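You operate a simulated robot arm through the tools that you are given. There is no shell and no other tool. Be economical: measure what you need, move in short steps, check, and stop when the job is done.

Carry out the task below with a simulated two-armed robot. There is one attempt and no reset: what you move stays moved.

## Task
Wipe off the tea stain, cap the flask, then carry the tea tray to the side table in both hands.
Fine: use the green cloth and put it back. What is to be rubbed or washed off counts as gone when no trace of it is left.

The check looks at the end state, three seconds after you hand in, the way a careful person would. Anything else that was tipped, shoved, dropped, spilled or broken makes it a failure. Lids that push on must go on centred and level and be pressed home; caps that screw on are set level and turned clockwise until they are tight. Flat cloth is picked up by pressing the open fingertips on it (5 to 10 N) and closing them slowly along it; thin cloth reads only 2 to 8 mm in the jaws.

## Robot
Two 7-joint arms with two-finger parallel grippers on one trunk, on a base that drives. Base frame: it is fixed to the floor where the robot stands at the start and does not move with it; the origin is under the middle of the robot, x ahead of it, y to its left, z up. Lengths are in mm, angles in rad, forces in N, time in s.
The left shoulder is at the start at [20, 138, 1253], the right one opposite. Places, roughly: green cloth (7x11x4 cm) [500, -100, 500]; orange cup (7x7x9 cm) [500, -400, 500]; side table top [500, 300, 600]; tea stain [400, 200, 600]. Payload 1.57 kg a hand.
The TCP of each hand is the grasp point between the finger pads, 30 mm short of the fingertips. In the tool frame z runs along the fingers and y along their closing line. Largest opening 80 mm; finger width 17, thickness 12; the body of the gripper, 40 by 82 mm, starts 80 mm behind the TCP.
Orientation is that of the tool frame in the base frame, as [roll, pitch, yaw] about the fixed x, y, z axes, in that order (R = Rz(yaw) Ry(pitch) Rx(roll)). With the fingers straight down and closing along the base's y, the tool's x points along the base's -x, its y along +y and its z along -z.

## Interface
- The arms move only by the tool jog_arm. It takes "left_increments", "right_increments" or both (then of equal length, played together; a hand with none holds still); each is a list of rows, each a list of 7 numbers: the shift along the tool's x, y, z in units of 300 mm (1.0 is 300 mm), then the turn, a rotation vector about the tool's x, y, z in units of 45 degrees (1.0 is 45 degrees), then the finger opening in mm, from 0 to 80. In form: [[x, y, z, rx, ry, rz, gripper], ...]. A call has 1 to 20 rows; each row is the pose to reach, as a shift and turn from the pose commanded when the call began, along the tool's axes at that moment. A call with a number of a shift or a turn outside -1 to 1 is refused whole. A row lasts 0.2 s, in which the tool goes at most 50 mm and 0.15 rad; a call with a longer step from one row to the next is refused whole, and so is a gripper value outside its range. A pose out of reach is approached as far as the arm can. The call stops where the force on the tool passes 40 N (or 10 N more than at its start, if that is more) or the arm is blocked; 0.2 s more then pass. Each finger travels about 45 mm/s and halts on what it meets, pressing with about 20 N; the grip force reading is that of the motor and also rises with nothing between the fingers. The clock runs only during rows and for 0.2 s after the last one: add rows that repeat a pose to give the fingers time. It gives the time, the measured TCP pose, the force on the tool (base axes), the opening and the grip force at its end, in the units of the frame above (readings bear some noise), with the torque about the TCP (base axes, N m) and any sound that the robot's microphone picked up, and new pictures: "views" is both (left out), scene, wrist or none (wrist: the cameras of the hands that moved).
- Cameras (640 x 400 px; columns grow to the right, rows downward): "scene" is now at [170, 3.9, 1104.7]; the picture's right is [0.08, -1.00, 0.00], its down [-0.84, -0.07, -0.53] and it looks along [0.53, 0.04, -0.85] (base axes); focal length 214 px, centre (320, 200). "left" rides on the left gripper at [72, 7, -122] in its tool frame; the picture's right is [-0.09, 1.00, 0.00], its down [-0.84, -0.08, -0.54] and it looks along [-0.54, -0.05, 0.84] (tool axes); focal length 238 px, centre (320, 200). "right" rides on the right gripper at [72, -6, -122] in its tool frame; the picture's right is [0.09, 1.00, 0.00], its down [-0.84, 0.08, -0.54] and it looks along [-0.54, 0.05, 0.84] (tool axes); focal length 238 px, centre (320, 200). There is no depth. A picture from a camera that has moved, and an enlarged one, comes with that camera's place and axes in the base frame and with its lens.
- slide_trunk(by): slides the trunk up (or, below 0, down) by that many mm; the arms and the scene camera ride with it, the base frame stays. It gives what a move gives, with no picture.
- roll_base(legs): drives the robot by 1 to 6 legs, each [ahead, left, turn to the left] in mm, mm and rad, along the robot's own axes; the way and the turn of a leg run together, so that a leg with both is an arc; at most 1500 mm and 3.142 rad a leg. The arms and the cameras ride along, it lands a little off, and it stops where it bumps. It gives what a move gives, and a new picture of the scene camera.
- aim_head(pan, tilt): turns the head with the scene camera to pan (to the left, within 1.047 rad either way) and tilt (down, from -0.506 to 1.204), counted from straight ahead of the robot. It gives what a move gives, and a new picture of the scene camera.
- enlarge(camera, box): a new picture of the part [left, top, right, bottom] of that camera's present view, enlarged. It takes no simulated time.
- close_job(): hands the job in; it is judged then, once.

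Go step by step. Nothing tells you exact positions but the pictures and the camera data: compare them with the known pose of the tool, close in by small moves and look again before you grip or let go. The budget is 120 turns and 260 pictures, counting those below and the enlarged ones. Unless the task says otherwise, let go and move clear before handing in, and close with one line.

The tools are called after "Emit:" by a JSON object that holds its "method" and its "body". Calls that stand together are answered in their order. jog_arm: Moves the arms, as the interface text tells. Its arguments: {"type":"object","properties":{"left_increments":{"type":"array"},"right_increments":{"type":"array"},"views":{"type":"string","enum":["both","scene","wrist","none"]}},"required":[]} The other tools are called the same way: slide_trunk (by) slides the trunk up or down; roll_base (legs) drives the base; aim_head (pan, tilt) turns the head that bears the scene camera; enlarge (camera, box) takes an enlarged picture of a part of a camera's view; close_job () hands the job in.

At the start:

```text
time: 0.0
left_position: [225.7, 123.3, 881.5]
left_orientation: [3.006, -0.001, 3.126]
left_wrist_force: [-0.2, -0.6, 0.3]
left_moment: [-0.02, -0.01, 0.02]
left_grip_width: 80.1
left_finger_force: 0.0
right_position: [265.4, -130.1, 914.3]
right_orientation: [3.141, 0.001, 3.14]
right_wrist_force: [0.0, 0.0, 0.0]
right_moment: [-0.01, 0.01, 0.0]
right_grip_width: 80.3
right_finger_force: 0.0
trunk travel left (down, up): [-627.0, 613.0]
robot x, y, heading: [3.4, 2.9, -0.001]
head pan, tilt: [0.08, 1.007]
```

scene: 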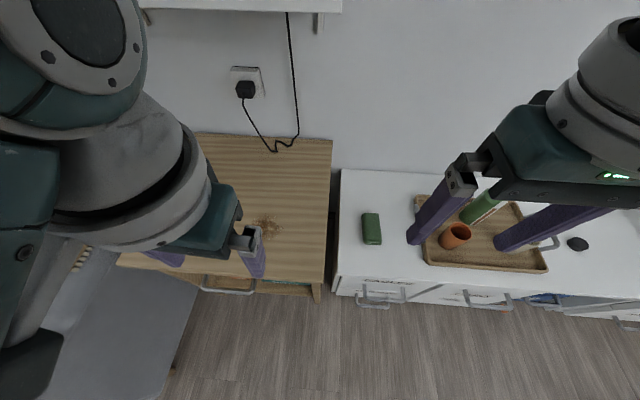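
right: 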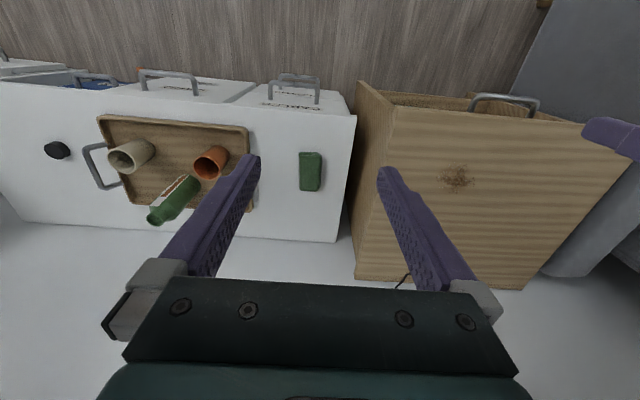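
left: 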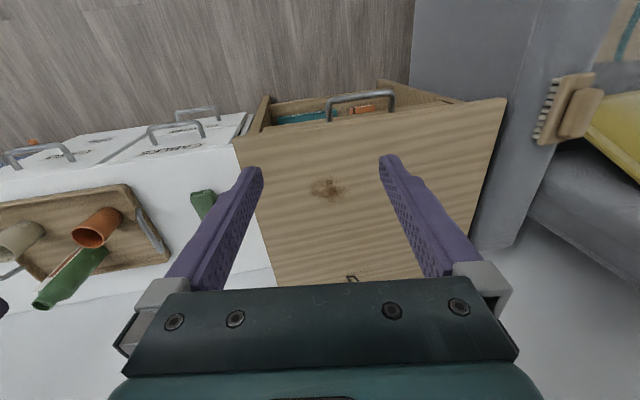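

The side table is wooden, top about z 610, with the stain near [389,154]. The cloth is near [467,-137], on a white counter at about z 460, and the tray is centred near [490,-467]. I'll lower the trunk first for reach, then look closer.

Emit:
{"method": "slide_trunk", "body": {"by": -200}}

Emit:
{"method": "enlarge", "body": {"camera": "right", "box": [0, 60, 360, 285]}}

Emit:
{"method": "enlarge", "body": {"camera": "scene", "box": [330, 130, 640, 324]}}

```text
time: 2.2
left_position: [227.4, 126.5, 679.7]
left_orientation: [2.994, -0.002, 3.123]
left_wrist_force: [0.6, -1.1, -0.5]
left_moment: [0.01, 0.01, -0.02]
left_grip_width: 79.9
left_finger_force: 0.1
right_position: [264.8, -130.9, 714.3]
right_orientation: [3.14, -0.001, -3.14]
right_wrist_force: [-0.8, 1.0, -0.6]
right_moment: [0.02, -0.01, 0.02]
right_grip_width: 80.2
right_finger_force: 0.1
trunk travel left (down, up): [-427.0, 813.0]
robot x, y, heading: [1.5, 0.2, -0.003]
head pan, tilt: [0.08, 1.007]
```

```text
1.78 times, centred on (180, 172) of right
camera zoom: at [190.4, -138.0, 835.3], right [-0.09, 1.0, 0.0], down [0.84, 0.08, 0.54], along [0.54, 0.05, -0.84], focal length 424 px, centre (569, 249)
```

zoom: 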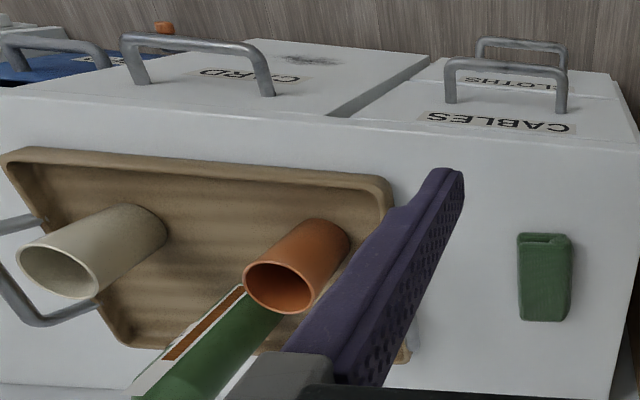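

```text
2.06 times, centred on (485, 227) of scene
camera zoom: at [170.0, 3.9, 904.8], right [0.08, -1.0, 0.0], down [-0.84, -0.07, -0.53], along [0.53, 0.04, -0.85], focal length 442 px, centre (-20, 144)
```

zoom: 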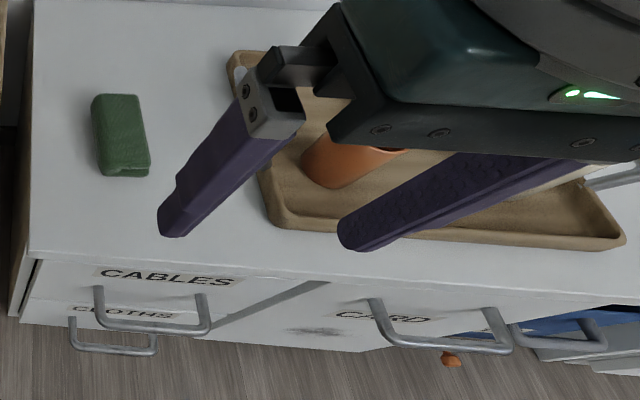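

The cloth is a folded block lying 11 cm along x and 7 cm across y. I'll bring the right hand above it, fingers straddling y.

Emit:
{"method": "jog_arm", "body": {"right_increments": [[-0.11, -0.003, 0.05, 0, 0, 0, 80], [-0.22, -0.006, 0.1, 0, 0, 0, 80], [-0.33, -0.01, 0.15, 0, 0, 0, 80], [-0.44, -0.013, 0.2, 0, 0, 0, 80], [-0.55, -0.016, 0.25, 0, 0, 0, 80], [-0.673, -0.02, 0.31, 0, 0, 0, 80], [-0.673, -0.02, 0.31, 0, 0, 0, 80]]}}

```text
time: 3.8
left_position: [228.2, 127.1, 680.5]
left_orientation: [2.994, -0.001, 3.125]
left_wrist_force: [-0.1, -0.1, -0.1]
left_moment: [-0.01, 0.01, -0.01]
left_grip_width: 80.0
left_finger_force: 0.1
right_position: [433.3, -137.2, 639.4]
right_orientation: [3.14, 0.002, -3.14]
right_wrist_force: [0.4, 0.2, -0.5]
right_moment: [-0.05, -0.01, 0.02]
right_grip_width: 80.1
right_finger_force: 0.1
right hand out of reach, approached as far as the arm can: row 6, 7
trunk travel left (down, up): [-427.0, 813.0]
robot x, y, heading: [-1.2, -2.7, 0.003]
head pan, tilt: [0.08, 1.007]
camera scene: at [170.5, 4.2, 904.9], right [0.08, -1.0, 0.0], down [-0.84, -0.07, -0.53], along [0.53, 0.04, -0.84], focal length 214 px, centre (320, 200)
camera right: at [358.0, -144.4, 760.0], right [-0.09, 1.0, 0.0], down [0.84, 0.08, 0.54], along [0.54, 0.05, -0.84], focal length 238 px, centre (320, 200)
```

scene: 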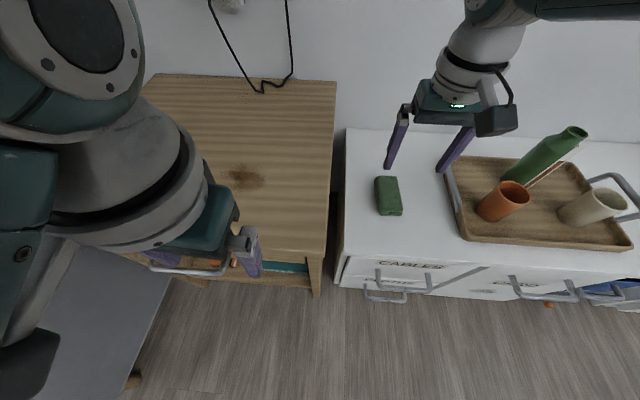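
right: 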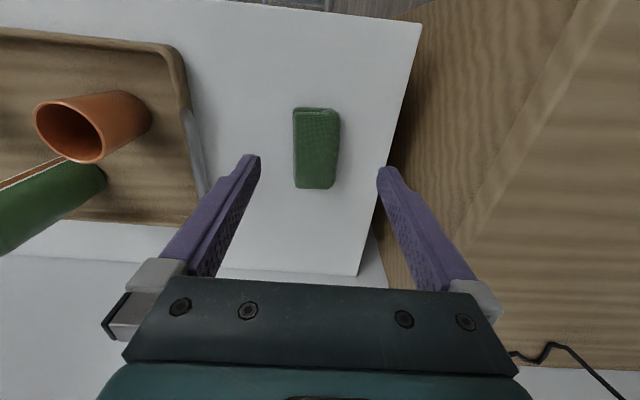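

The cloth is centred near [464,-138.5], with its top near z 500. I'll raise the left hand clear, then lower the trunk so the right arm can reach.

Emit:
{"method": "jog_arm", "body": {"left_increments": [[0, 0, -0.15, 0, 0, 0, 80], [0, 0, -0.3, 0, 0, 0, 80], [0, 0, -0.45, 0, 0, 0, 80], [0, 0, -0.6, 0, 0, 0, 80], [0, 0, -0.75, 0, 0, 0, 80]], "views": "none"}}

Emit:
{"method": "slide_trunk", "body": {"by": -100}}

```text
time: 4.3
left_position: [225.0, 168.3, 691.7]
left_orientation: [2.859, -0.009, 3.101]
left_wrist_force: [0.3, -0.3, 0.0]
left_moment: [0.02, -0.03, -0.02]
left_grip_width: 80.2
left_finger_force: 0.0
left hand out of reach, approached as far as the arm can: row 1, 2
right_position: [430.9, -138.2, 638.3]
right_orientation: [-3.14, 0.003, -3.141]
right_wrist_force: [-0.3, -1.0, -0.3]
right_moment: [-0.01, 0.01, 0.02]
right_grip_width: 79.9
right_finger_force: 0.0
trunk travel left (down, up): [-427.0, 813.0]
robot x, y, heading: [0.6, 0.1, -0.001]
head pan, tilt: [0.08, 1.007]
stopped in row 2 (left hand): the arm was blocked; the commanded pose is now the measured one
```

```text
time: 5.6
left_position: [223.3, 167.5, 593.3]
left_orientation: [2.858, -0.009, 3.099]
left_wrist_force: [1.1, 0.1, 0.0]
left_moment: [-0.02, 0.04, 0.0]
left_grip_width: 79.9
left_finger_force: 0.0
right_position: [432.3, -137.9, 539.4]
right_orientation: [3.141, -0.001, -3.14]
right_wrist_force: [-0.1, 0.5, 0.4]
right_moment: [0.02, 0.03, -0.03]
right_grip_width: 80.1
right_finger_force: 0.0
trunk travel left (down, up): [-327.0, 913.0]
robot x, y, heading: [-0.3, -1.9, -0.001]
head pan, tilt: [0.08, 1.007]
```

The left hand couldn't rise because its arm is folded near a limit, and it now sits lower. I'll check what is around it.

Emit:
{"method": "aim_head", "body": {"pan": 0.3, "tilt": 1.1}}

Emit:
{"method": "enlarge", "body": {"camera": "left", "box": [0, 0, 640, 400]}}

```text
time: 6.4
left_position: [223.1, 166.3, 591.9]
left_orientation: [2.858, -0.011, 3.1]
left_wrist_force: [-1.0, 0.0, 0.1]
left_moment: [0.04, -0.02, 0.01]
left_grip_width: 79.8
left_finger_force: 0.1
right_position: [430.2, -138.0, 539.7]
right_orientation: [-3.141, 0.003, -3.141]
right_wrist_force: [0.4, 0.4, -0.2]
right_moment: [0.04, 0.03, -0.02]
right_grip_width: 79.9
right_finger_force: 0.0
trunk travel left (down, up): [-327.0, 913.0]
robot x, y, heading: [1.0, -0.6, -0.002]
head pan, tilt: [0.3, 1.1]
camera scene: at [161.3, 17.0, 798.6], right [0.3, -0.96, 0.0], down [-0.85, -0.26, -0.45], along [0.43, 0.13, -0.89], focal length 214 px, centre (320, 200)
```

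scene: 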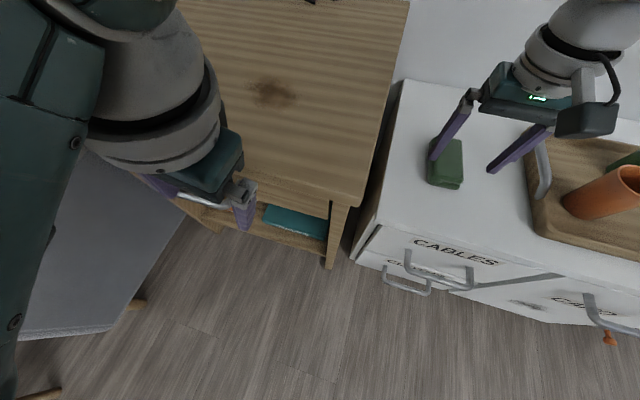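

```text
1.00 times, centred on (320, 200) of left (not enlarged: the box is as wide or as high as the picture)
camera zoom: at [151.6, 143.3, 711.4], right [0.14, 0.95, 0.28], down [0.83, -0.26, 0.49], along [0.54, 0.16, -0.83], focal length 238 px, centre (320, 200)
```

zoom: 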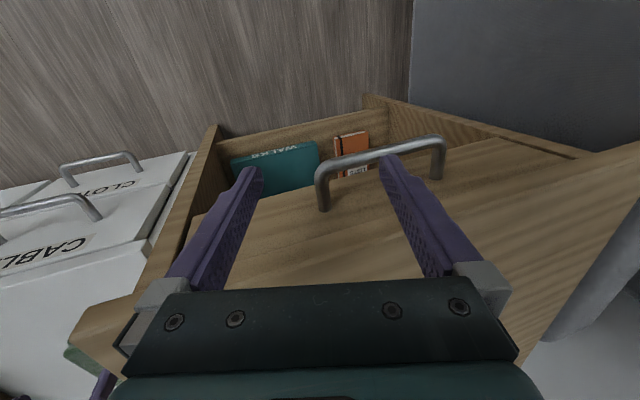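

The left hand is just in front of the table edge and near the drawer handle. I'll slide up again, put the left hand forward and high over the table, then come down.

Emit:
{"method": "slide_trunk", "body": {"by": 110}}

Emit:
{"method": "jog_arm", "body": {"left_increments": [[-0.15, 0, 0, 0, 0, 0, 60], [-0.3, 0, 0, 0, 0, 0, 40], [-0.45, 0.0, -0.08, 0, 0, 0, 30], [-0.5, 0, -0.2, 0, 0, 0, 30], [-0.5, 0, -0.35, 0, 0, 0, 30], [-0.5, 0, -0.5, 0, 0, 0, 30]], "views": "none"}}

```text
time: 7.8
left_position: [224.1, 167.5, 701.8]
left_orientation: [2.859, -0.011, 3.099]
left_wrist_force: [-0.5, -0.5, 0.4]
left_moment: [0.0, 0.02, 0.01]
left_grip_width: 80.0
left_finger_force: 0.0
right_position: [432.4, -137.3, 650.1]
right_orientation: [-3.141, 0.001, -3.141]
right_wrist_force: [0.4, 0.0, 0.4]
right_moment: [0.0, 0.03, -0.01]
right_grip_width: 80.1
right_finger_force: 0.1
trunk travel left (down, up): [-437.0, 803.0]
robot x, y, heading: [1.1, -2.1, -0.0]
head pan, tilt: [0.3, 1.1]
```

```text
refused: row 3 steps farther than a row can; nothing moved
```

Emit:
{"method": "jog_arm", "body": {"left_increments": [[-0.15, 0, 0, 0, 0, 0, 60], [-0.3, 0, 0, 0, 0, 0, 40], [-0.42, 0.0, -0.08, 0, 0, 0, 30], [-0.5, 0, -0.2, 0, 0, 0, 30], [-0.5, 0, -0.35, 0, 0, 0, 30], [-0.5, 0, -0.5, 0, 0, 0, 30]], "views": "none"}}

```text
time: 9.2
left_position: [421.4, 129.4, 813.2]
left_orientation: [2.855, -0.014, 3.116]
left_wrist_force: [-0.3, 0.3, -0.1]
left_moment: [0.02, 0.03, 0.02]
left_grip_width: 30.0
left_finger_force: 0.1
left hand out of reach, approached as far as the arm can: row 5, 6
right_position: [432.6, -137.9, 649.3]
right_orientation: [3.141, 0.002, 3.141]
right_wrist_force: [-0.7, -0.3, 0.3]
right_moment: [-0.05, 0.05, 0.01]
right_grip_width: 80.0
right_finger_force: 0.1
trunk travel left (down, up): [-437.0, 803.0]
robot x, y, heading: [-4.9, 0.0, 0.003]
head pan, tilt: [0.3, 1.1]
```

Emit:
{"method": "slide_trunk", "body": {"by": -110}}

Emit:
{"method": "jog_arm", "body": {"right_increments": [[-0.05, 0, 0, 0, 0, 0, 80], [-0.105, 0, 0, 0, 0, 0, 80], [-0.105, 0, 0.03, 0, 0, 0, 80], [-0.105, 0, 0.03, 0, 0, 0, 80]]}}

```text
time: 10.6
left_position: [420.3, 129.0, 703.3]
left_orientation: [2.855, -0.014, 3.116]
left_wrist_force: [-0.1, -0.7, 0.1]
left_moment: [-0.01, 0.03, -0.01]
left_grip_width: 30.0
left_finger_force: 0.1
right_position: [430.4, -138.6, 539.0]
right_orientation: [-3.141, 0.001, 3.14]
right_wrist_force: [-0.3, 0.8, 0.2]
right_moment: [-0.04, 0.03, 0.02]
right_grip_width: 80.1
right_finger_force: 0.1
trunk travel left (down, up): [-327.0, 913.0]
robot x, y, heading: [1.4, -0.1, 0.005]
head pan, tilt: [0.3, 1.1]
```

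```text
time: 11.6
left_position: [420.3, 129.0, 702.9]
left_orientation: [2.857, -0.014, 3.117]
left_wrist_force: [-0.1, 0.5, 0.1]
left_moment: [-0.01, 0.02, 0.02]
left_grip_width: 29.9
left_finger_force: 0.1
right_position: [434.4, -140.5, 545.3]
right_orientation: [-3.141, -0.001, 3.141]
right_wrist_force: [-0.1, -0.2, 0.2]
right_moment: [0.01, 0.03, -0.01]
right_grip_width: 79.9
right_finger_force: 0.0
right hand out of reach, approached as far as the arm can: row 1, 2, 3, 4
trunk travel left (down, up): [-327.0, 913.0]
robot x, y, heading: [1.0, 1.9, -0.001]
head pan, tilt: [0.3, 1.1]
camera scene: at [190.5, 6.2, 842.0], right [0.09, -1.0, 0.0], down [-0.52, -0.05, -0.85], along [0.85, 0.07, -0.52], focal length 214 px, centre (320, 200)
camera right: at [360.6, -147.1, 665.5], right [-0.09, 1.0, 0.0], down [0.84, 0.08, 0.54], along [0.54, 0.05, -0.84], focal length 238 px, centre (320, 200)
```

scene: 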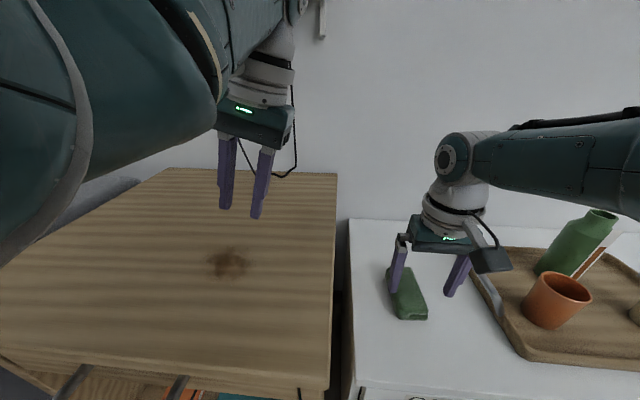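
right: 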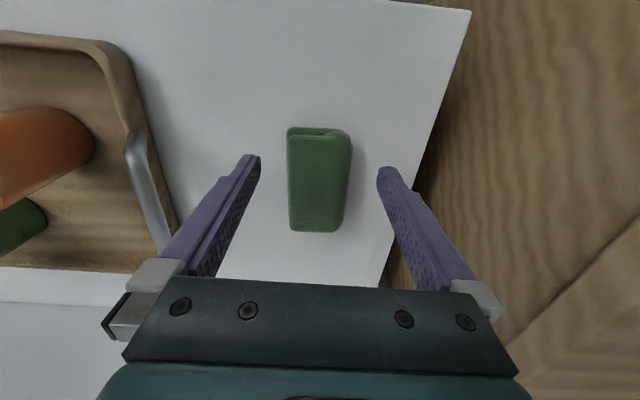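

Right reach ends at about x 434 here, so I'll drive 60 mm ahead and then recenter over the cloth.

Emit:
{"method": "roll_base", "body": {"legs": [[60, 0, 0]]}}

```text
time: 12.6
left_position: [480.7, 130.2, 702.9]
left_orientation: [2.857, -0.013, 3.115]
left_wrist_force: [0.4, 0.7, 0.3]
left_moment: [-0.01, 0.05, -0.04]
left_grip_width: 30.3
left_finger_force: 0.0
right_position: [494.4, -140.9, 545.9]
right_orientation: [-3.14, 0.002, -3.14]
right_wrist_force: [0.3, -0.2, 1.1]
right_moment: [0.01, 0.01, 0.03]
right_grip_width: 79.8
right_finger_force: 0.0
trunk travel left (down, up): [-327.0, 913.0]
robot x, y, heading: [55.7, 2.2, -0.003]
head pan, tilt: [0.3, 1.1]
camera scene: at [250.9, 6.1, 840.9], right [0.09, -1.0, 0.0], down [-0.53, -0.05, -0.85], along [0.84, 0.07, -0.53], focal length 214 px, centre (320, 200)
```

scene: 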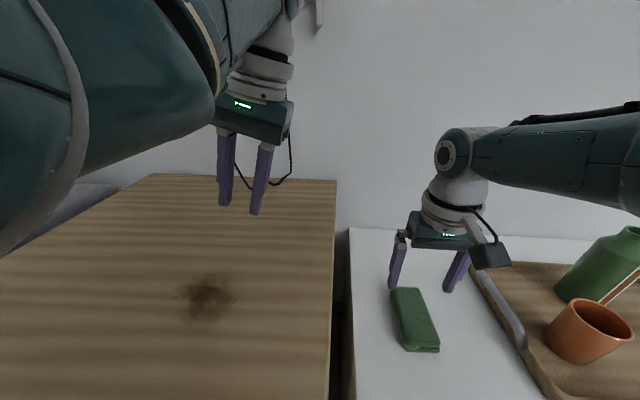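

Emit:
{"method": "jog_arm", "body": {"right_increments": [[0.05, 0.008, 0, 0, 0, 0, 80], [0.107, 0.008, 0, 0, 0, 0, 80], [0.107, 0.008, 0, 0, 0, 0, 80]], "views": "wrist"}}

```text
time: 13.4
left_position: [479.1, 137.2, 701.0]
left_orientation: [2.846, -0.015, 3.128]
left_wrist_force: [-0.2, 0.1, -0.8]
left_moment: [-0.03, -0.01, 0.0]
left_grip_width: 30.1
left_finger_force: 0.0
right_position: [462.6, -139.5, 544.0]
right_orientation: [-3.139, 0.0, -3.141]
right_wrist_force: [-0.1, 0.2, -0.1]
right_moment: [-0.02, 0.0, -0.04]
right_grip_width: 80.0
right_finger_force: 0.0
trunk travel left (down, up): [-327.0, 913.0]
robot x, y, heading: [61.6, -1.6, 0.003]
head pan, tilt: [0.3, 1.1]
camera right: at [388.7, -145.7, 665.0], right [-0.09, 1.0, 0.0], down [0.84, 0.08, 0.54], along [0.54, 0.05, -0.84], focal length 238 px, centre (320, 200)
```

right: 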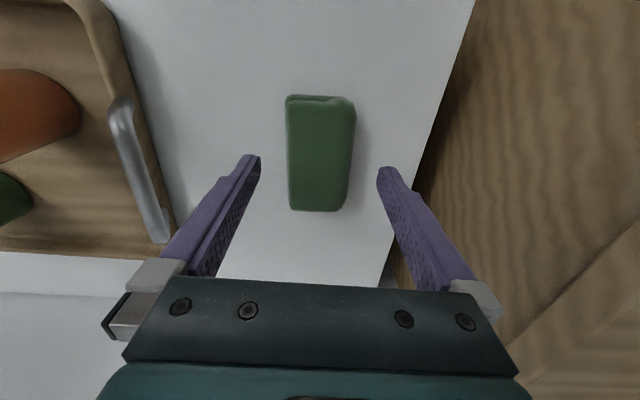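

The hand is well centred over the cloth. I'll descend so the tips stay a little above the counter, then close.

Emit:
{"method": "jog_arm", "body": {"right_increments": [[0, 0, 0.05, 0, 0, 0, 80], [0, 0, 0.1, 0, 0, 0, 80], [0, 0, 0.147, 0, 0, 0, 80], [0, 0, 0.147, 0, 0, 0, 80]]}}

```text
time: 14.4
left_position: [480.8, 136.2, 701.6]
left_orientation: [2.846, -0.016, 3.126]
left_wrist_force: [0.2, 0.0, -0.3]
left_moment: [0.0, 0.03, 0.01]
left_grip_width: 30.3
left_finger_force: 0.0
right_position: [463.5, -137.7, 502.4]
right_orientation: [-3.14, 0.002, -3.141]
right_wrist_force: [-0.4, -0.5, 0.2]
right_moment: [-0.02, -0.01, 0.04]
right_grip_width: 79.8
right_finger_force: 0.0
trunk travel left (down, up): [-327.0, 913.0]
robot x, y, heading: [57.7, 0.1, 0.003]
head pan, tilt: [0.3, 1.1]
camera scene: at [245.4, 8.4, 828.0], right [0.12, -0.99, 0.0], down [-0.64, -0.08, -0.76], along [0.75, 0.09, -0.65], focal length 214 px, centre (320, 200)
camera right: at [388.7, -144.2, 622.8], right [-0.09, 1.0, 0.0], down [0.84, 0.08, 0.54], along [0.54, 0.05, -0.84], focal length 238 px, centre (320, 200)
```

scene: 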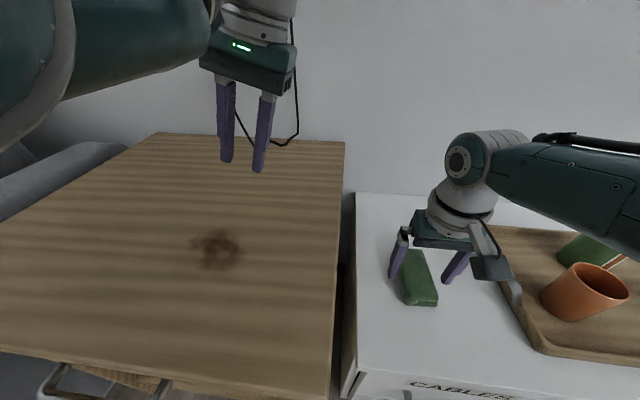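
right: 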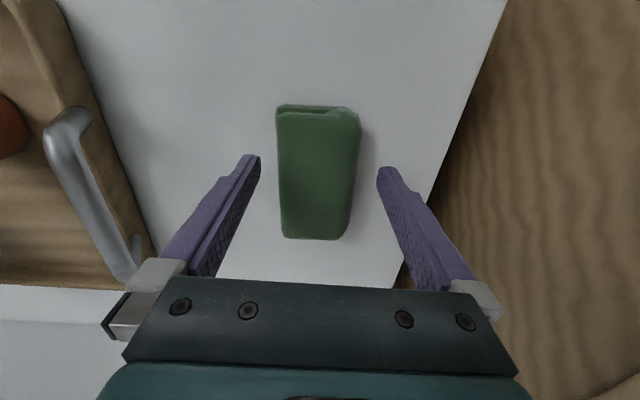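

The top of the cloth now looks nearer z 470, with the counter near 435–440, so I need to go lower. I'll step down slowly and watch the force.

Emit:
{"method": "jog_arm", "body": {"right_increments": [[0, 0, 0.02, 0, 0, 0, 80], [0, 0, 0.04, 0, 0, 0, 80], [0, 0, 0.06, 0, 0, 0, 80], [0, 0, 0.073, 0, 0, 0, 80], [0, 0, 0.073, 0, 0, 0, 80]]}}

```text
time: 15.6
left_position: [481.9, 136.8, 702.5]
left_orientation: [2.847, -0.015, 3.129]
left_wrist_force: [-0.1, 0.6, -0.2]
left_moment: [-0.01, -0.02, 0.01]
left_grip_width: 30.1
left_finger_force: 0.1
right_position: [460.4, -138.5, 484.9]
right_orientation: [3.141, 0.001, 3.14]
right_wrist_force: [0.1, -0.3, 0.1]
right_moment: [0.0, -0.02, -0.03]
right_grip_width: 79.9
right_finger_force: 0.0
right hand out of reach, approached as far as the arm can: row 3, 4, 5
trunk travel left (down, up): [-327.0, 913.0]
robot x, y, heading: [58.6, 4.5, -0.002]
head pan, tilt: [0.3, 1.1]
camera scene: at [245.2, 8.4, 827.6], right [0.12, -0.99, 0.0], down [-0.65, -0.08, -0.76], along [0.75, 0.09, -0.65], focal length 214 px, centre (320, 200)
camera right: at [385.9, -145.6, 605.2], right [-0.09, 1.0, 0.0], down [0.84, 0.08, 0.54], along [0.54, 0.05, -0.84], focal length 238 px, centre (320, 200)
```

scene: 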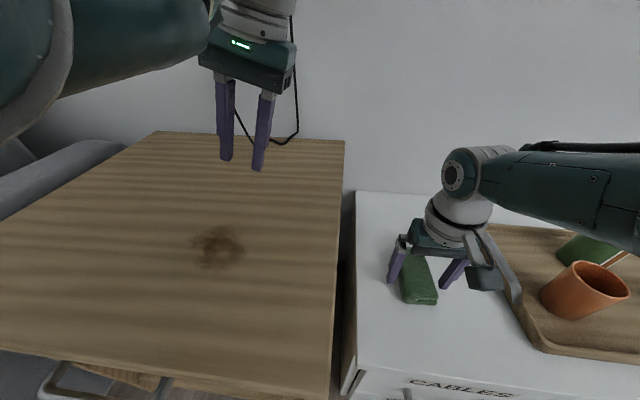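
right: 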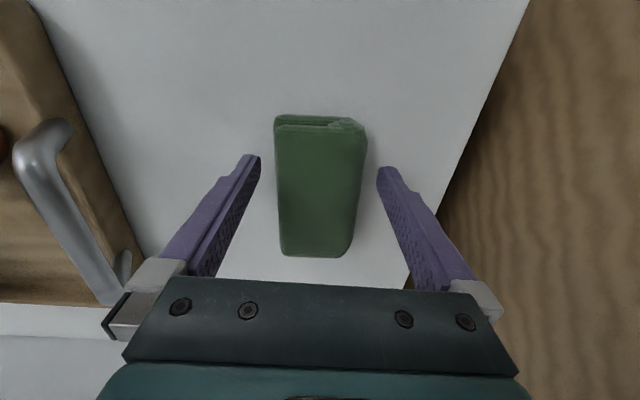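

Emit:
{"method": "slide_trunk", "body": {"by": -12}}

Emit:
{"method": "enlarge", "body": {"camera": "scene", "box": [360, 210, 520, 310]}}

```text
time: 16.2
left_position: [481.9, 136.6, 689.6]
left_orientation: [2.846, -0.017, 3.129]
left_wrist_force: [-0.2, 0.4, 0.3]
left_moment: [0.02, 0.04, -0.02]
left_grip_width: 30.2
left_finger_force: 0.1
right_position: [460.0, -137.1, 471.9]
right_orientation: [-3.139, 0.0, -3.141]
right_wrist_force: [0.3, 0.3, 0.3]
right_moment: [-0.01, -0.03, -0.02]
right_grip_width: 80.3
right_finger_force: 0.1
trunk travel left (down, up): [-315.0, 925.0]
robot x, y, heading: [63.5, -1.1, 0.001]
head pan, tilt: [0.3, 1.1]
```

```text
4.00 times, centred on (440, 260) of scene
camera zoom: at [245.2, 8.4, 815.3], right [0.12, -0.99, 0.0], down [-0.65, -0.08, -0.76], along [0.75, 0.09, -0.66], focal length 858 px, centre (-160, -40)
```

zoom: 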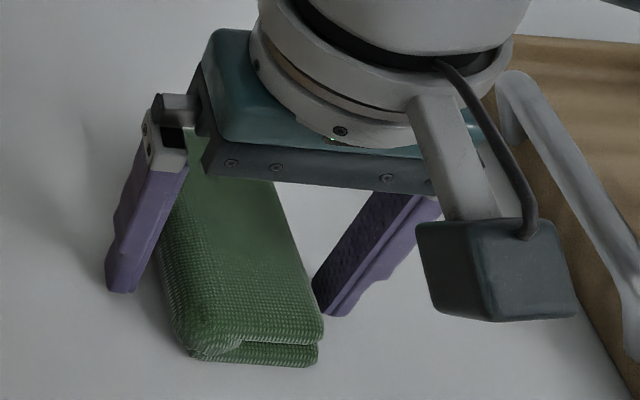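

Emit:
{"method": "jog_arm", "body": {"right_increments": [[0, 0, 0, 0, 0, 0, 70], [0, 0, 0, 0, 0, 0, 60], [0, 0, 0, 0, 0, 0, 52], [0, 0, 0, 0, 0, 0, 44], [0, 0, 0, 0, 0, 0, 36], [0, 0, 0, 0, 0, 0, 30], [0, 0, 0, 0, 0, 0, 30]]}}

```text
time: 17.8
left_position: [479.7, 136.2, 689.7]
left_orientation: [2.846, -0.018, 3.129]
left_wrist_force: [0.2, -0.4, -0.3]
left_moment: [0.02, -0.04, -0.02]
left_grip_width: 30.1
left_finger_force: 0.0
right_position: [460.6, -139.1, 472.3]
right_orientation: [-3.14, -0.001, 3.141]
right_wrist_force: [0.9, -1.2, -0.6]
right_moment: [-0.01, 0.0, -0.01]
right_grip_width: 61.2
right_finger_force: 20.4
trunk travel left (down, up): [-315.0, 925.0]
robot x, y, heading: [60.3, -1.4, -0.001]
head pan, tilt: [0.3, 1.1]
camera scene: at [244.8, 8.2, 814.8], right [0.12, -0.99, 0.0], down [-0.66, -0.08, -0.75], along [0.75, 0.09, -0.66], focal length 214 px, centre (320, 200)
camera right: at [385.9, -145.8, 593.2], right [-0.09, 1.0, 0.0], down [0.84, 0.08, 0.54], along [0.54, 0.05, -0.84], focal length 238 px, centre (320, 200)
```

scene: 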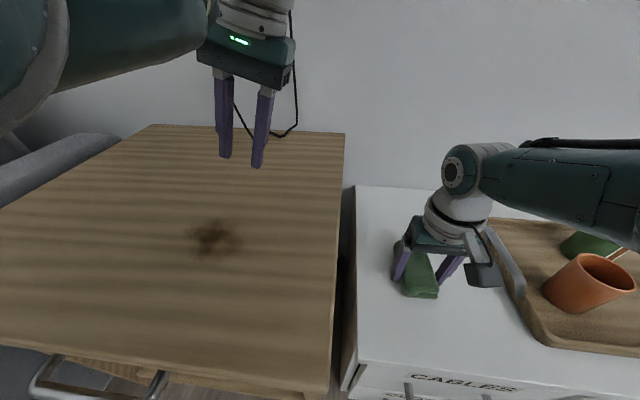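
right: 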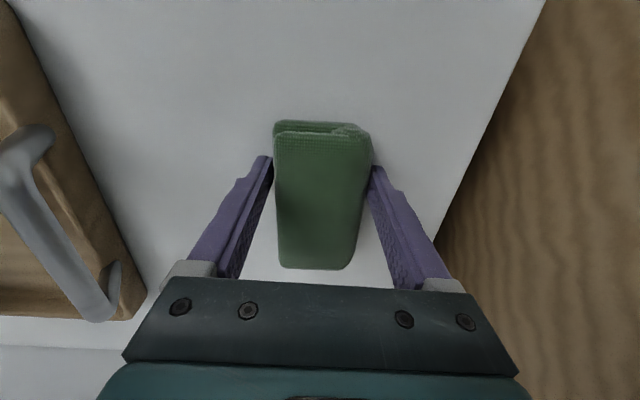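

The cloth is held firmly (61 mm). Its resting place corresponds to TCP [460.5,-138.5,472]. Next I'll lift it and move the left hand aside.

Emit:
{"method": "jog_arm", "body": {"right_increments": [[0, 0, -0.05, 0, 0, 0, 30], [0, 0, -0.17, 0, 0, 0, 30], [0, 0, -0.29, 0, 0, 0, 30], [0, 0, -0.41, 0, 0, 0, 30], [0, 0, -0.53, 0, 0, 0, 30], [0, 0, -0.65, 0, 0, 0, 30], [0, 0, -0.74, 0, 0, 0, 30], [0, 0, -0.74, 0, 0, 0, 30]], "left_increments": [[0.04, 0.1, 0.0, 0, 0, 0, 30], [0.08, 0.22, 0.01, 0, 0, 0, 30], [0.12, 0.34, 0.02, 0, 0, 0, 30], [0.16, 0.46, 0.02, 0, 0, 0, 30], [0.2, 0.58, 0.03, 0, 0, 0, 30], [0.24, 0.7, 0.03, 0, 0, 0, 30], [0.27, 0.82, 0.04, 0, 0, 0, 30], [0.27, 0.82, 0.04, 0, 0, 0, 30]], "views": "scene"}}

```text
time: 19.6
left_position: [405.8, 368.6, 750.5]
left_orientation: [2.858, -0.013, 3.115]
left_wrist_force: [-0.1, -0.5, -0.4]
left_moment: [-0.01, 0.0, 0.03]
left_grip_width: 30.1
left_finger_force: 0.0
left hand out of reach, approached as far as the arm can: row 1, 2, 3
right_position: [460.7, -139.5, 693.4]
right_orientation: [-3.141, 0.0, 3.141]
right_wrist_force: [0.2, -0.1, -1.5]
right_moment: [0.02, -0.01, -0.04]
right_grip_width: 61.7
right_finger_force: 19.9
trunk travel left (down, up): [-315.0, 925.0]
robot x, y, heading: [60.0, 1.4, 0.003]
head pan, tilt: [0.3, 1.1]
camera scene: at [221.4, 16.7, 786.6], right [0.3, -0.96, 0.0], down [-0.85, -0.26, -0.45], along [0.43, 0.13, -0.89], focal length 214 px, centre (320, 200)
```

scene: 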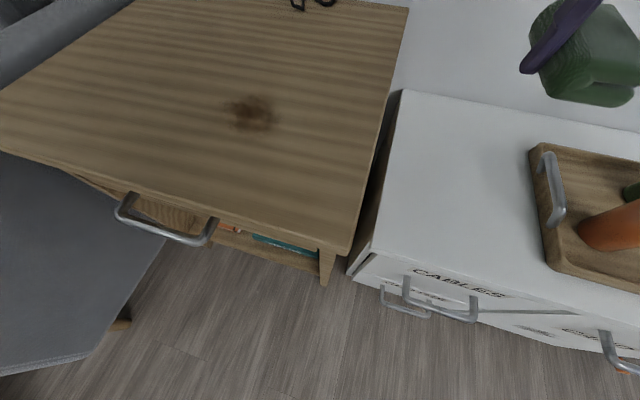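

The stain is at about [394,157,605]. I'll carry the cloth above it.

Emit:
{"method": "jog_arm", "body": {"right_increments": [[0.03, 0.14, 0, 0, 0, 0, 30], [0.06, 0.28, 0, 0, 0, 0, 30], [0.09, 0.42, 0, 0, 0, 0, 30], [0.12, 0.56, 0, 0, 0, 0, 30], [0.15, 0.7, 0, 0, 0, 0, 30], [0.18, 0.84, 0, 0, 0, 0, 30], [0.22, 0.98, 0, 0, 0, 0, 30], [0.22, 0.98, 0, 0, 0, 0, 30]]}}

Emit:
{"method": "enlarge", "body": {"camera": "scene", "box": [170, 60, 330, 160]}}

```text
time: 21.4
left_position: [406.3, 369.9, 750.3]
left_orientation: [2.854, -0.014, 3.116]
left_wrist_force: [0.3, -0.5, 0.0]
left_moment: [-0.01, 0.0, -0.01]
left_grip_width: 30.0
left_finger_force: 0.0
right_position: [402.8, 110.4, 696.4]
right_orientation: [-3.141, -0.001, -3.142]
right_wrist_force: [-0.5, 0.3, -1.6]
right_moment: [0.04, 0.03, 0.01]
right_grip_width: 61.6
right_finger_force: 19.8
right hand out of reach, approached as far as the arm can: row 6, 7, 8
trunk travel left (down, up): [-315.0, 925.0]
robot x, y, heading: [58.6, 1.7, -0.003]
head pan, tilt: [0.3, 1.1]
camera scene: at [221.6, 17.4, 786.6], right [0.3, -0.96, 0.0], down [-0.85, -0.26, -0.45], along [0.43, 0.13, -0.89], focal length 214 px, centre (320, 200)
camera right: at [328.9, 103.9, 816.5], right [-0.09, 1.0, 0.0], down [0.84, 0.08, 0.54], along [0.54, 0.05, -0.84], focal length 238 px, centre (320, 200)
```

scene: 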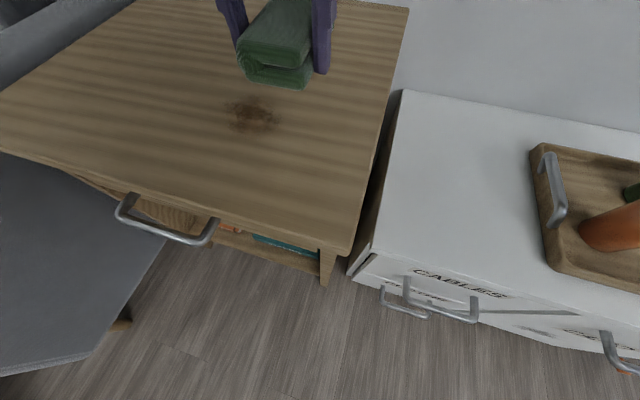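
right: 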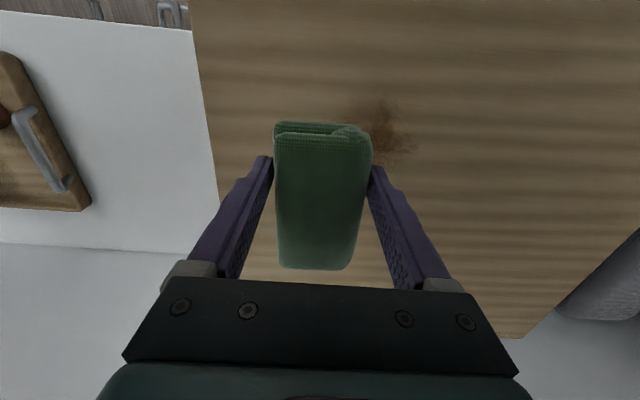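

```text
4.00 times, centred on (250, 110) of scene
camera zoom: at [221.6, 17.4, 786.6], right [0.3, -0.96, 0.0], down [-0.85, -0.26, -0.45], along [0.43, 0.13, -0.89], focal length 858 px, centre (600, 560)
```

zoom: 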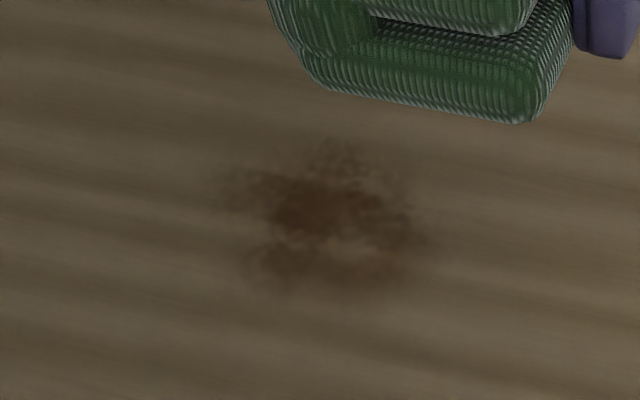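

The right arm stops about 45 mm short. A bed or bench lies close on the left, so I'll turn in place by 0.3 rad rather than drive sideways.

Emit:
{"method": "roll_base", "body": {"legs": [[0, 0, 0.3]]}}

```text
time: 22.8
left_position: [282.9, 454.6, 751.1]
left_orientation: [2.857, -0.014, -2.869]
left_wrist_force: [-0.2, -0.5, -0.5]
left_moment: [0.02, -0.02, -0.02]
left_grip_width: 29.6
left_finger_force: 0.1
right_position: [355.3, 205.1, 696.5]
right_orientation: [-3.142, 0.0, -2.844]
right_wrist_force: [0.8, -1.1, -0.9]
right_moment: [-0.07, 0.02, -0.03]
right_grip_width: 61.3
right_finger_force: 19.8
trunk travel left (down, up): [-315.0, 925.0]
robot x, y, heading: [62.9, -1.8, 0.3]
head pan, tilt: [0.3, 1.1]
camera scene: at [209.0, 63.2, 786.6], right [0.56, -0.83, 0.0], down [-0.74, -0.5, -0.45], along [0.38, 0.26, -0.89], focal length 214 px, centre (320, 200)
```

scene: 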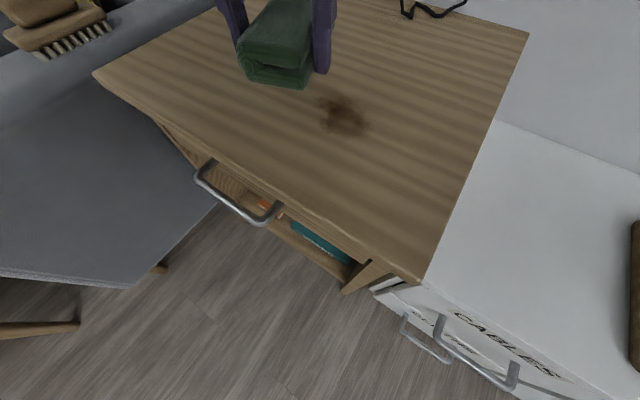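

Emit:
{"method": "jog_arm", "body": {"right_increments": [[-0.03, -0.06, 0, 0, 0, 0, 30], [-0.06, -0.13, 0, 0, 0, 0, 30], [-0.085, -0.19, 0, 0, 0, 0, 30], [-0.085, -0.19, 0, 0, 0, 0, 30]]}}

```text
time: 23.8
left_position: [282.7, 455.4, 749.7]
left_orientation: [2.855, -0.015, -2.87]
left_wrist_force: [0.2, 0.1, 0.3]
left_moment: [0.01, 0.01, -0.03]
left_grip_width: 29.7
left_finger_force: 0.0
right_position: [397.5, 159.3, 695.8]
right_orientation: [3.141, 0.0, -2.844]
right_wrist_force: [-0.5, 0.3, -0.5]
right_moment: [-0.04, 0.02, 0.01]
right_grip_width: 61.5
right_finger_force: 20.1
trunk travel left (down, up): [-315.0, 925.0]
robot x, y, heading: [61.1, 1.6, 0.302]
head pan, tilt: [0.3, 1.1]
camera scene: at [208.9, 63.4, 786.6], right [0.56, -0.83, 0.0], down [-0.74, -0.5, -0.45], along [0.38, 0.26, -0.89], focal length 214 px, centre (320, 200)
camera right: at [328.4, 130.9, 816.5], right [-0.38, 0.92, 0.0], down [0.78, 0.32, 0.54], along [0.5, 0.21, -0.84], focal length 238 px, centre (320, 200)
```

scene: 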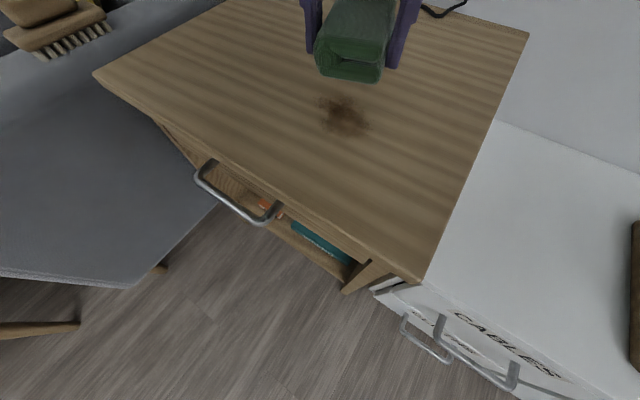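
right: 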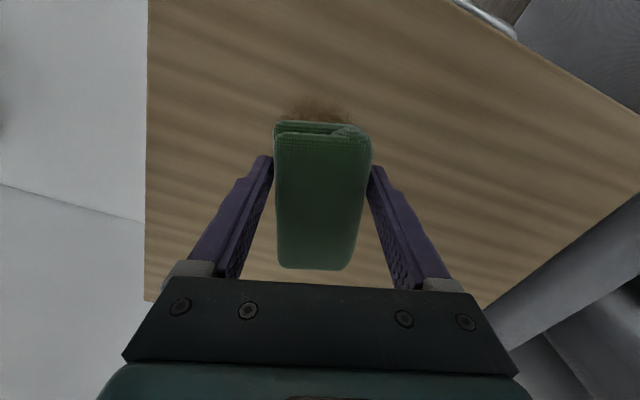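

Now I'll descend towards contact.

Emit:
{"method": "jog_arm", "body": {"right_increments": [[0, 0, 0.07, 0, 0, 0, 30], [0, 0, 0.13, 0, 0, 0, 30], [0, 0, 0.15, 0, 0, 0, 30], [0, 0, 0.16, 0, 0, 0, 30], [0, 0, 0.17, 0, 0, 0, 30], [0, 0, 0.17, 0, 0, 0, 30]]}}

```text
time: 25.1
left_position: [282.9, 454.5, 750.1]
left_orientation: [2.856, -0.015, -2.87]
left_wrist_force: [-0.9, -0.1, 0.1]
left_moment: [0.04, -0.04, 0.0]
left_grip_width: 29.9
left_finger_force: 0.0
right_position: [397.3, 158.1, 646.0]
right_orientation: [-3.141, -0.001, -2.844]
right_wrist_force: [0.7, 0.0, 0.0]
right_moment: [0.01, 0.02, 0.02]
right_grip_width: 61.2
right_finger_force: 20.3
trunk travel left (down, up): [-315.0, 925.0]
robot x, y, heading: [59.3, 1.0, 0.298]
head pan, tilt: [0.3, 1.1]
camera scene: at [209.1, 63.2, 786.6], right [0.56, -0.83, 0.0], down [-0.74, -0.5, -0.45], along [0.38, 0.26, -0.89], focal length 214 px, centre (320, 200)
camera right: at [328.1, 130.6, 765.5], right [-0.38, 0.92, 0.0], down [0.78, 0.32, 0.54], along [0.5, 0.21, -0.84], focal length 238 px, centre (320, 200)
```

scene: 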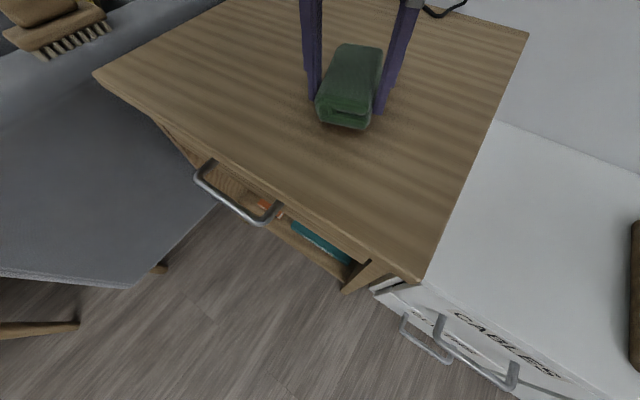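
right: 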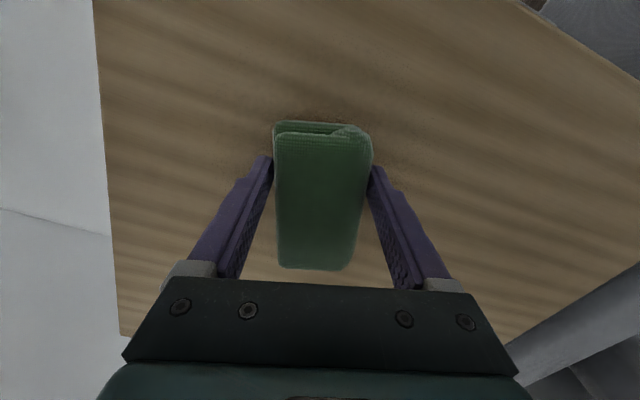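

Emit:
{"method": "jog_arm", "body": {"right_increments": [[0, 0, 0.01, 0, 0, 0, 30], [0, 0, 0.018, 0, 0, 0, 30], [0, 0, 0.026, 0, 0, 0, 30], [0, 0, 0.026, 0, 0, 0, 30]], "views": "none"}}

```text
time: 26.1
left_position: [283.4, 455.0, 749.9]
left_orientation: [2.858, -0.013, -2.87]
left_wrist_force: [0.2, -0.6, -0.2]
left_moment: [0.0, 0.01, -0.02]
left_grip_width: 30.2
left_finger_force: 0.1
right_position: [397.1, 158.4, 636.4]
right_orientation: [-3.139, 0.0, -2.843]
right_wrist_force: [0.6, 0.5, -0.3]
right_moment: [0.0, 0.02, 0.03]
right_grip_width: 61.2
right_finger_force: 20.3
trunk travel left (down, up): [-315.0, 925.0]
robot x, y, heading: [61.8, -1.2, 0.299]
head pan, tilt: [0.3, 1.1]
```

Emit:
{"method": "jog_arm", "body": {"right_increments": [[0, 0, 0.007, 0, 0, 0, 30], [0, 0, 0.014, 0, 0, 0, 30], [0, 0, 0.02, 0, 0, 0, 30], [0, 0, 0.02, 0, 0, 0, 30]], "views": "wrist"}}

Emit:
{"method": "enlarge", "body": {"camera": "scene", "box": [260, 40, 420, 140]}}

```text
time: 27.1
left_position: [283.8, 454.2, 749.3]
left_orientation: [2.858, -0.014, -2.87]
left_wrist_force: [-0.2, 0.2, -0.6]
left_moment: [-0.05, -0.01, -0.03]
left_grip_width: 29.9
left_finger_force: 0.1
right_position: [397.7, 160.0, 632.3]
right_orientation: [3.141, 0.0, -2.842]
right_wrist_force: [-6.9, -5.7, 26.8]
right_moment: [-0.15, 0.11, 0.1]
right_grip_width: 61.5
right_finger_force: 20.1
trunk travel left (down, up): [-315.0, 925.0]
robot x, y, heading: [60.4, 1.4, 0.298]
head pan, tilt: [0.3, 1.1]
camera right: at [328.3, 131.2, 752.8], right [-0.38, 0.92, 0.0], down [0.78, 0.32, 0.54], along [0.5, 0.21, -0.84], focal length 238 px, centre (320, 200)
```

right: 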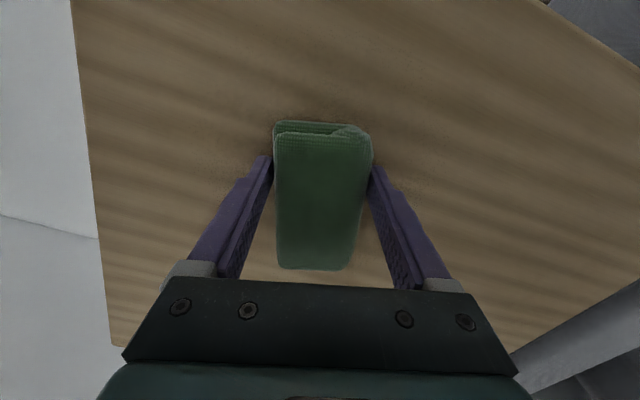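

```text
4.00 times, centred on (340, 90) of scene
camera zoom: at [209.0, 62.4, 787.0], right [0.56, -0.83, 0.0], down [-0.74, -0.5, -0.45], along [0.38, 0.25, -0.89], focal length 858 px, centre (240, 640)
```

zoom: 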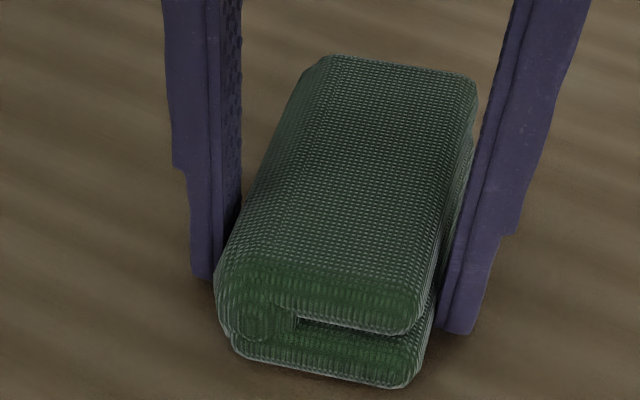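

Contact is made at TCP z≈632. I'll ease off slightly and rub across the stain.

Emit:
{"method": "jog_arm", "body": {"right_increments": [[0, 0, -0.006, 0, 0, 0, 30], [0, 0.1, -0.006, 0, 0, 0, 30], [0, 0.18, -0.006, 0, 0, 0, 30], [0, 0.08, -0.006, 0, 0, 0, 30], [0, -0.02, -0.006, 0, 0, 0, 30], [0, -0.12, -0.006, 0, 0, 0, 30], [0, -0.2, -0.006, 0, 0, 0, 30], [0.08, -0.18, -0.006, 0, 0, 0, 30], [0.08, -0.08, -0.006, 0, 0, 0, 30], [0.08, 0.02, -0.006, 0, 0, 0, 30], [0.08, 0.12, -0.006, 0, 0, 0, 30], [0.08, 0.18, -0.006, 0, 0, 0, 30], [0.0, 0.18, -0.006, 0, 0, 0, 30], [-0.08, 0.18, -0.006, 0, 0, 0, 30], [-0.08, 0.08, -0.006, 0, 0, 0, 30], [-0.08, -0.02, -0.006, 0, 0, 0, 30], [-0.08, -0.12, -0.006, 0, 0, 0, 30], [-0.08, -0.2, -0.006, 0, 0, 0, 30], [-0.08, -0.2, -0.006, 0, 0, 0, 30]]}}

```text
time: 29.8
left_position: [283.9, 449.6, 748.7]
left_orientation: [2.858, -0.017, -2.87]
left_wrist_force: [-0.4, 0.1, 0.9]
left_moment: [-0.01, 0.02, 0.02]
left_grip_width: 29.8
left_finger_force: 0.0
right_position: [373.3, 177.5, 631.8]
right_orientation: [-3.117, 0.001, -2.867]
right_wrist_force: [-7.3, -16.8, 40.5]
right_moment: [0.93, 0.87, 0.6]
right_grip_width: 61.1
right_finger_force: 19.8
right hand out of reach, approached as far as the arm can: row 2, 3, 12, 13
trunk travel left (down, up): [-315.0, 925.0]
robot x, y, heading: [59.9, 1.1, 0.291]
head pan, tilt: [0.3, 1.1]
stopped in row 13 (right hand): the force on the tool passed its limit at 45 N (the readings are from after the stop); the commanded pose is now the measured one
camera scene: at [207.4, 65.9, 789.7], right [0.64, -0.77, 0.0], down [-0.67, -0.56, -0.49], along [0.38, 0.31, -0.87], focal length 214 px, centre (320, 200)
camera right: at [302.8, 154.9, 751.8], right [-0.36, 0.93, -0.03], down [0.78, 0.32, 0.54], along [0.51, 0.17, -0.84], focal length 238 px, centre (320, 200)
```

scene: 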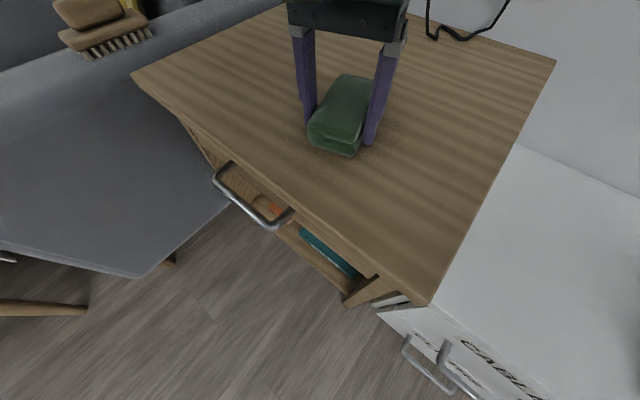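
right: 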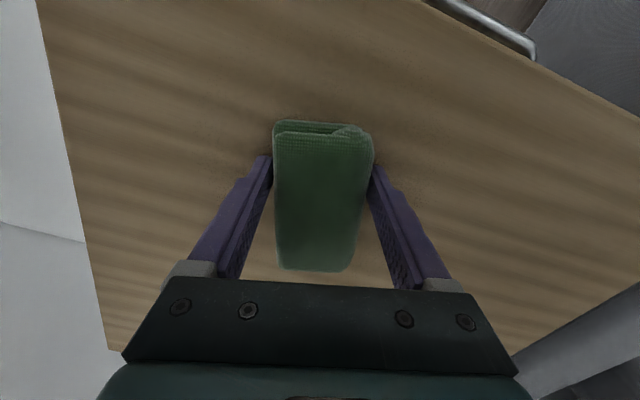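

The arm met its left limit and the force stop. I'll lift, move aside and check the stain.

Emit:
{"method": "jog_arm", "body": {"right_increments": [[0, 0, -0.1, 0, 0, 0, 30], [0, -0.1, -0.18, 0, 0, 0, 30], [0, -0.24, -0.2, 0, 0, 0, 30], [0, -0.38, -0.2, 0, 0, 0, 30], [0, -0.5, -0.2, 0, 0, 0, 30], [0, -0.5, -0.2, 0, 0, 0, 30]], "views": "wrist"}}

Emit:
{"method": "enlarge", "body": {"camera": "scene", "box": [250, 50, 490, 200]}}

```text
time: 31.2
left_position: [283.8, 455.1, 750.3]
left_orientation: [2.857, -0.017, -2.871]
left_wrist_force: [0.2, -0.2, -0.3]
left_moment: [0.03, 0.03, -0.01]
left_grip_width: 29.8
left_finger_force: 0.0
right_position: [411.5, 41.9, 693.7]
right_orientation: [-3.124, 0.001, -2.861]
right_wrist_force: [-0.5, -0.4, -0.3]
right_moment: [-0.05, 0.02, -0.01]
right_grip_width: 61.5
right_finger_force: 20.3
trunk travel left (down, up): [-315.0, 925.0]
robot x, y, heading: [56.5, 2.2, 0.291]
head pan, tilt: [0.3, 1.1]
camera right: at [341.2, 18.1, 814.8], right [-0.36, 0.93, -0.02], down [0.78, 0.31, 0.54], along [0.51, 0.18, -0.84], focal length 238 px, centre (320, 200)
```

right: 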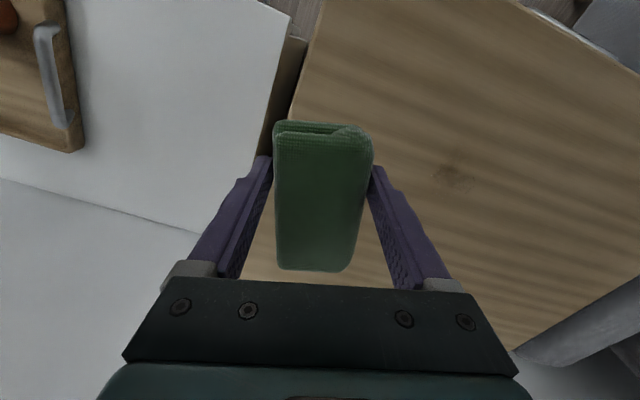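

```text
2.67 times, centred on (370, 125) of scene
camera zoom: at [209.1, 63.0, 786.6], right [0.56, -0.83, 0.0], down [-0.74, -0.5, -0.45], along [0.38, 0.26, -0.89], focal length 572 px, centre (187, 400)
```

zoom: 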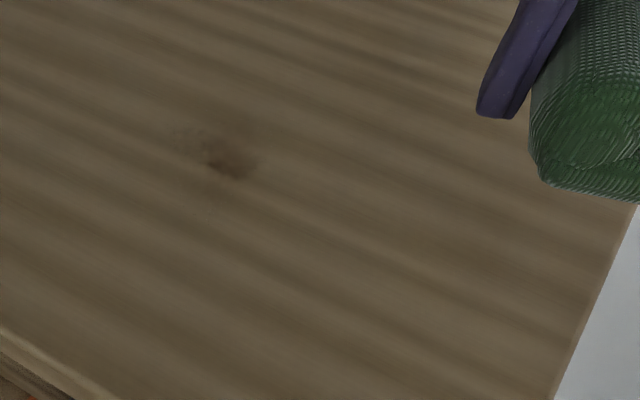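

Most of it came off, and a faint patch remains near [406,172]. I'll turn the base 0.2 rad further so the right arm has room there.

Emit:
{"method": "roll_base", "body": {"legs": [[0, 0, 0.2]]}}

```text
time: 32.4
left_position: [191.3, 489.0, 749.3]
left_orientation: [2.857, -0.013, -2.674]
left_wrist_force: [0.3, -0.2, 0.2]
left_moment: [-0.04, 0.03, -0.04]
left_grip_width: 30.0
left_finger_force: 0.0
right_position: [397.3, 109.3, 695.0]
right_orientation: [-3.122, 0.001, -2.667]
right_wrist_force: [-0.7, 0.0, -1.4]
right_moment: [-0.02, 0.03, -0.02]
right_grip_width: 61.3
right_finger_force: 19.9
trunk travel left (down, up): [-315.0, 925.0]
robot x, y, heading: [61.7, 0.6, 0.489]
head pan, tilt: [0.3, 1.1]
camera scene: at [193.6, 90.2, 786.6], right [0.71, -0.7, 0.0], down [-0.62, -0.64, -0.45], along [0.32, 0.32, -0.89], focal length 214 px, centre (320, 200)
```

scene: 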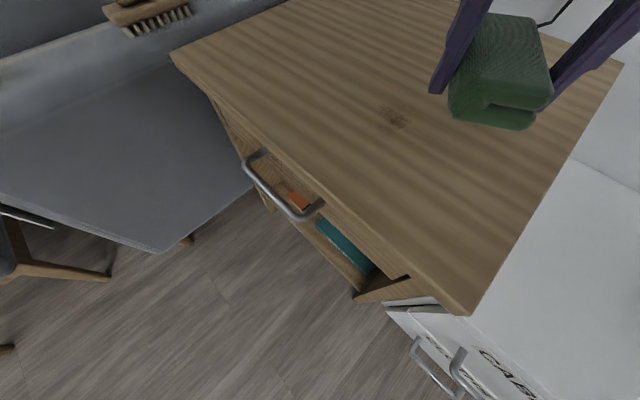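

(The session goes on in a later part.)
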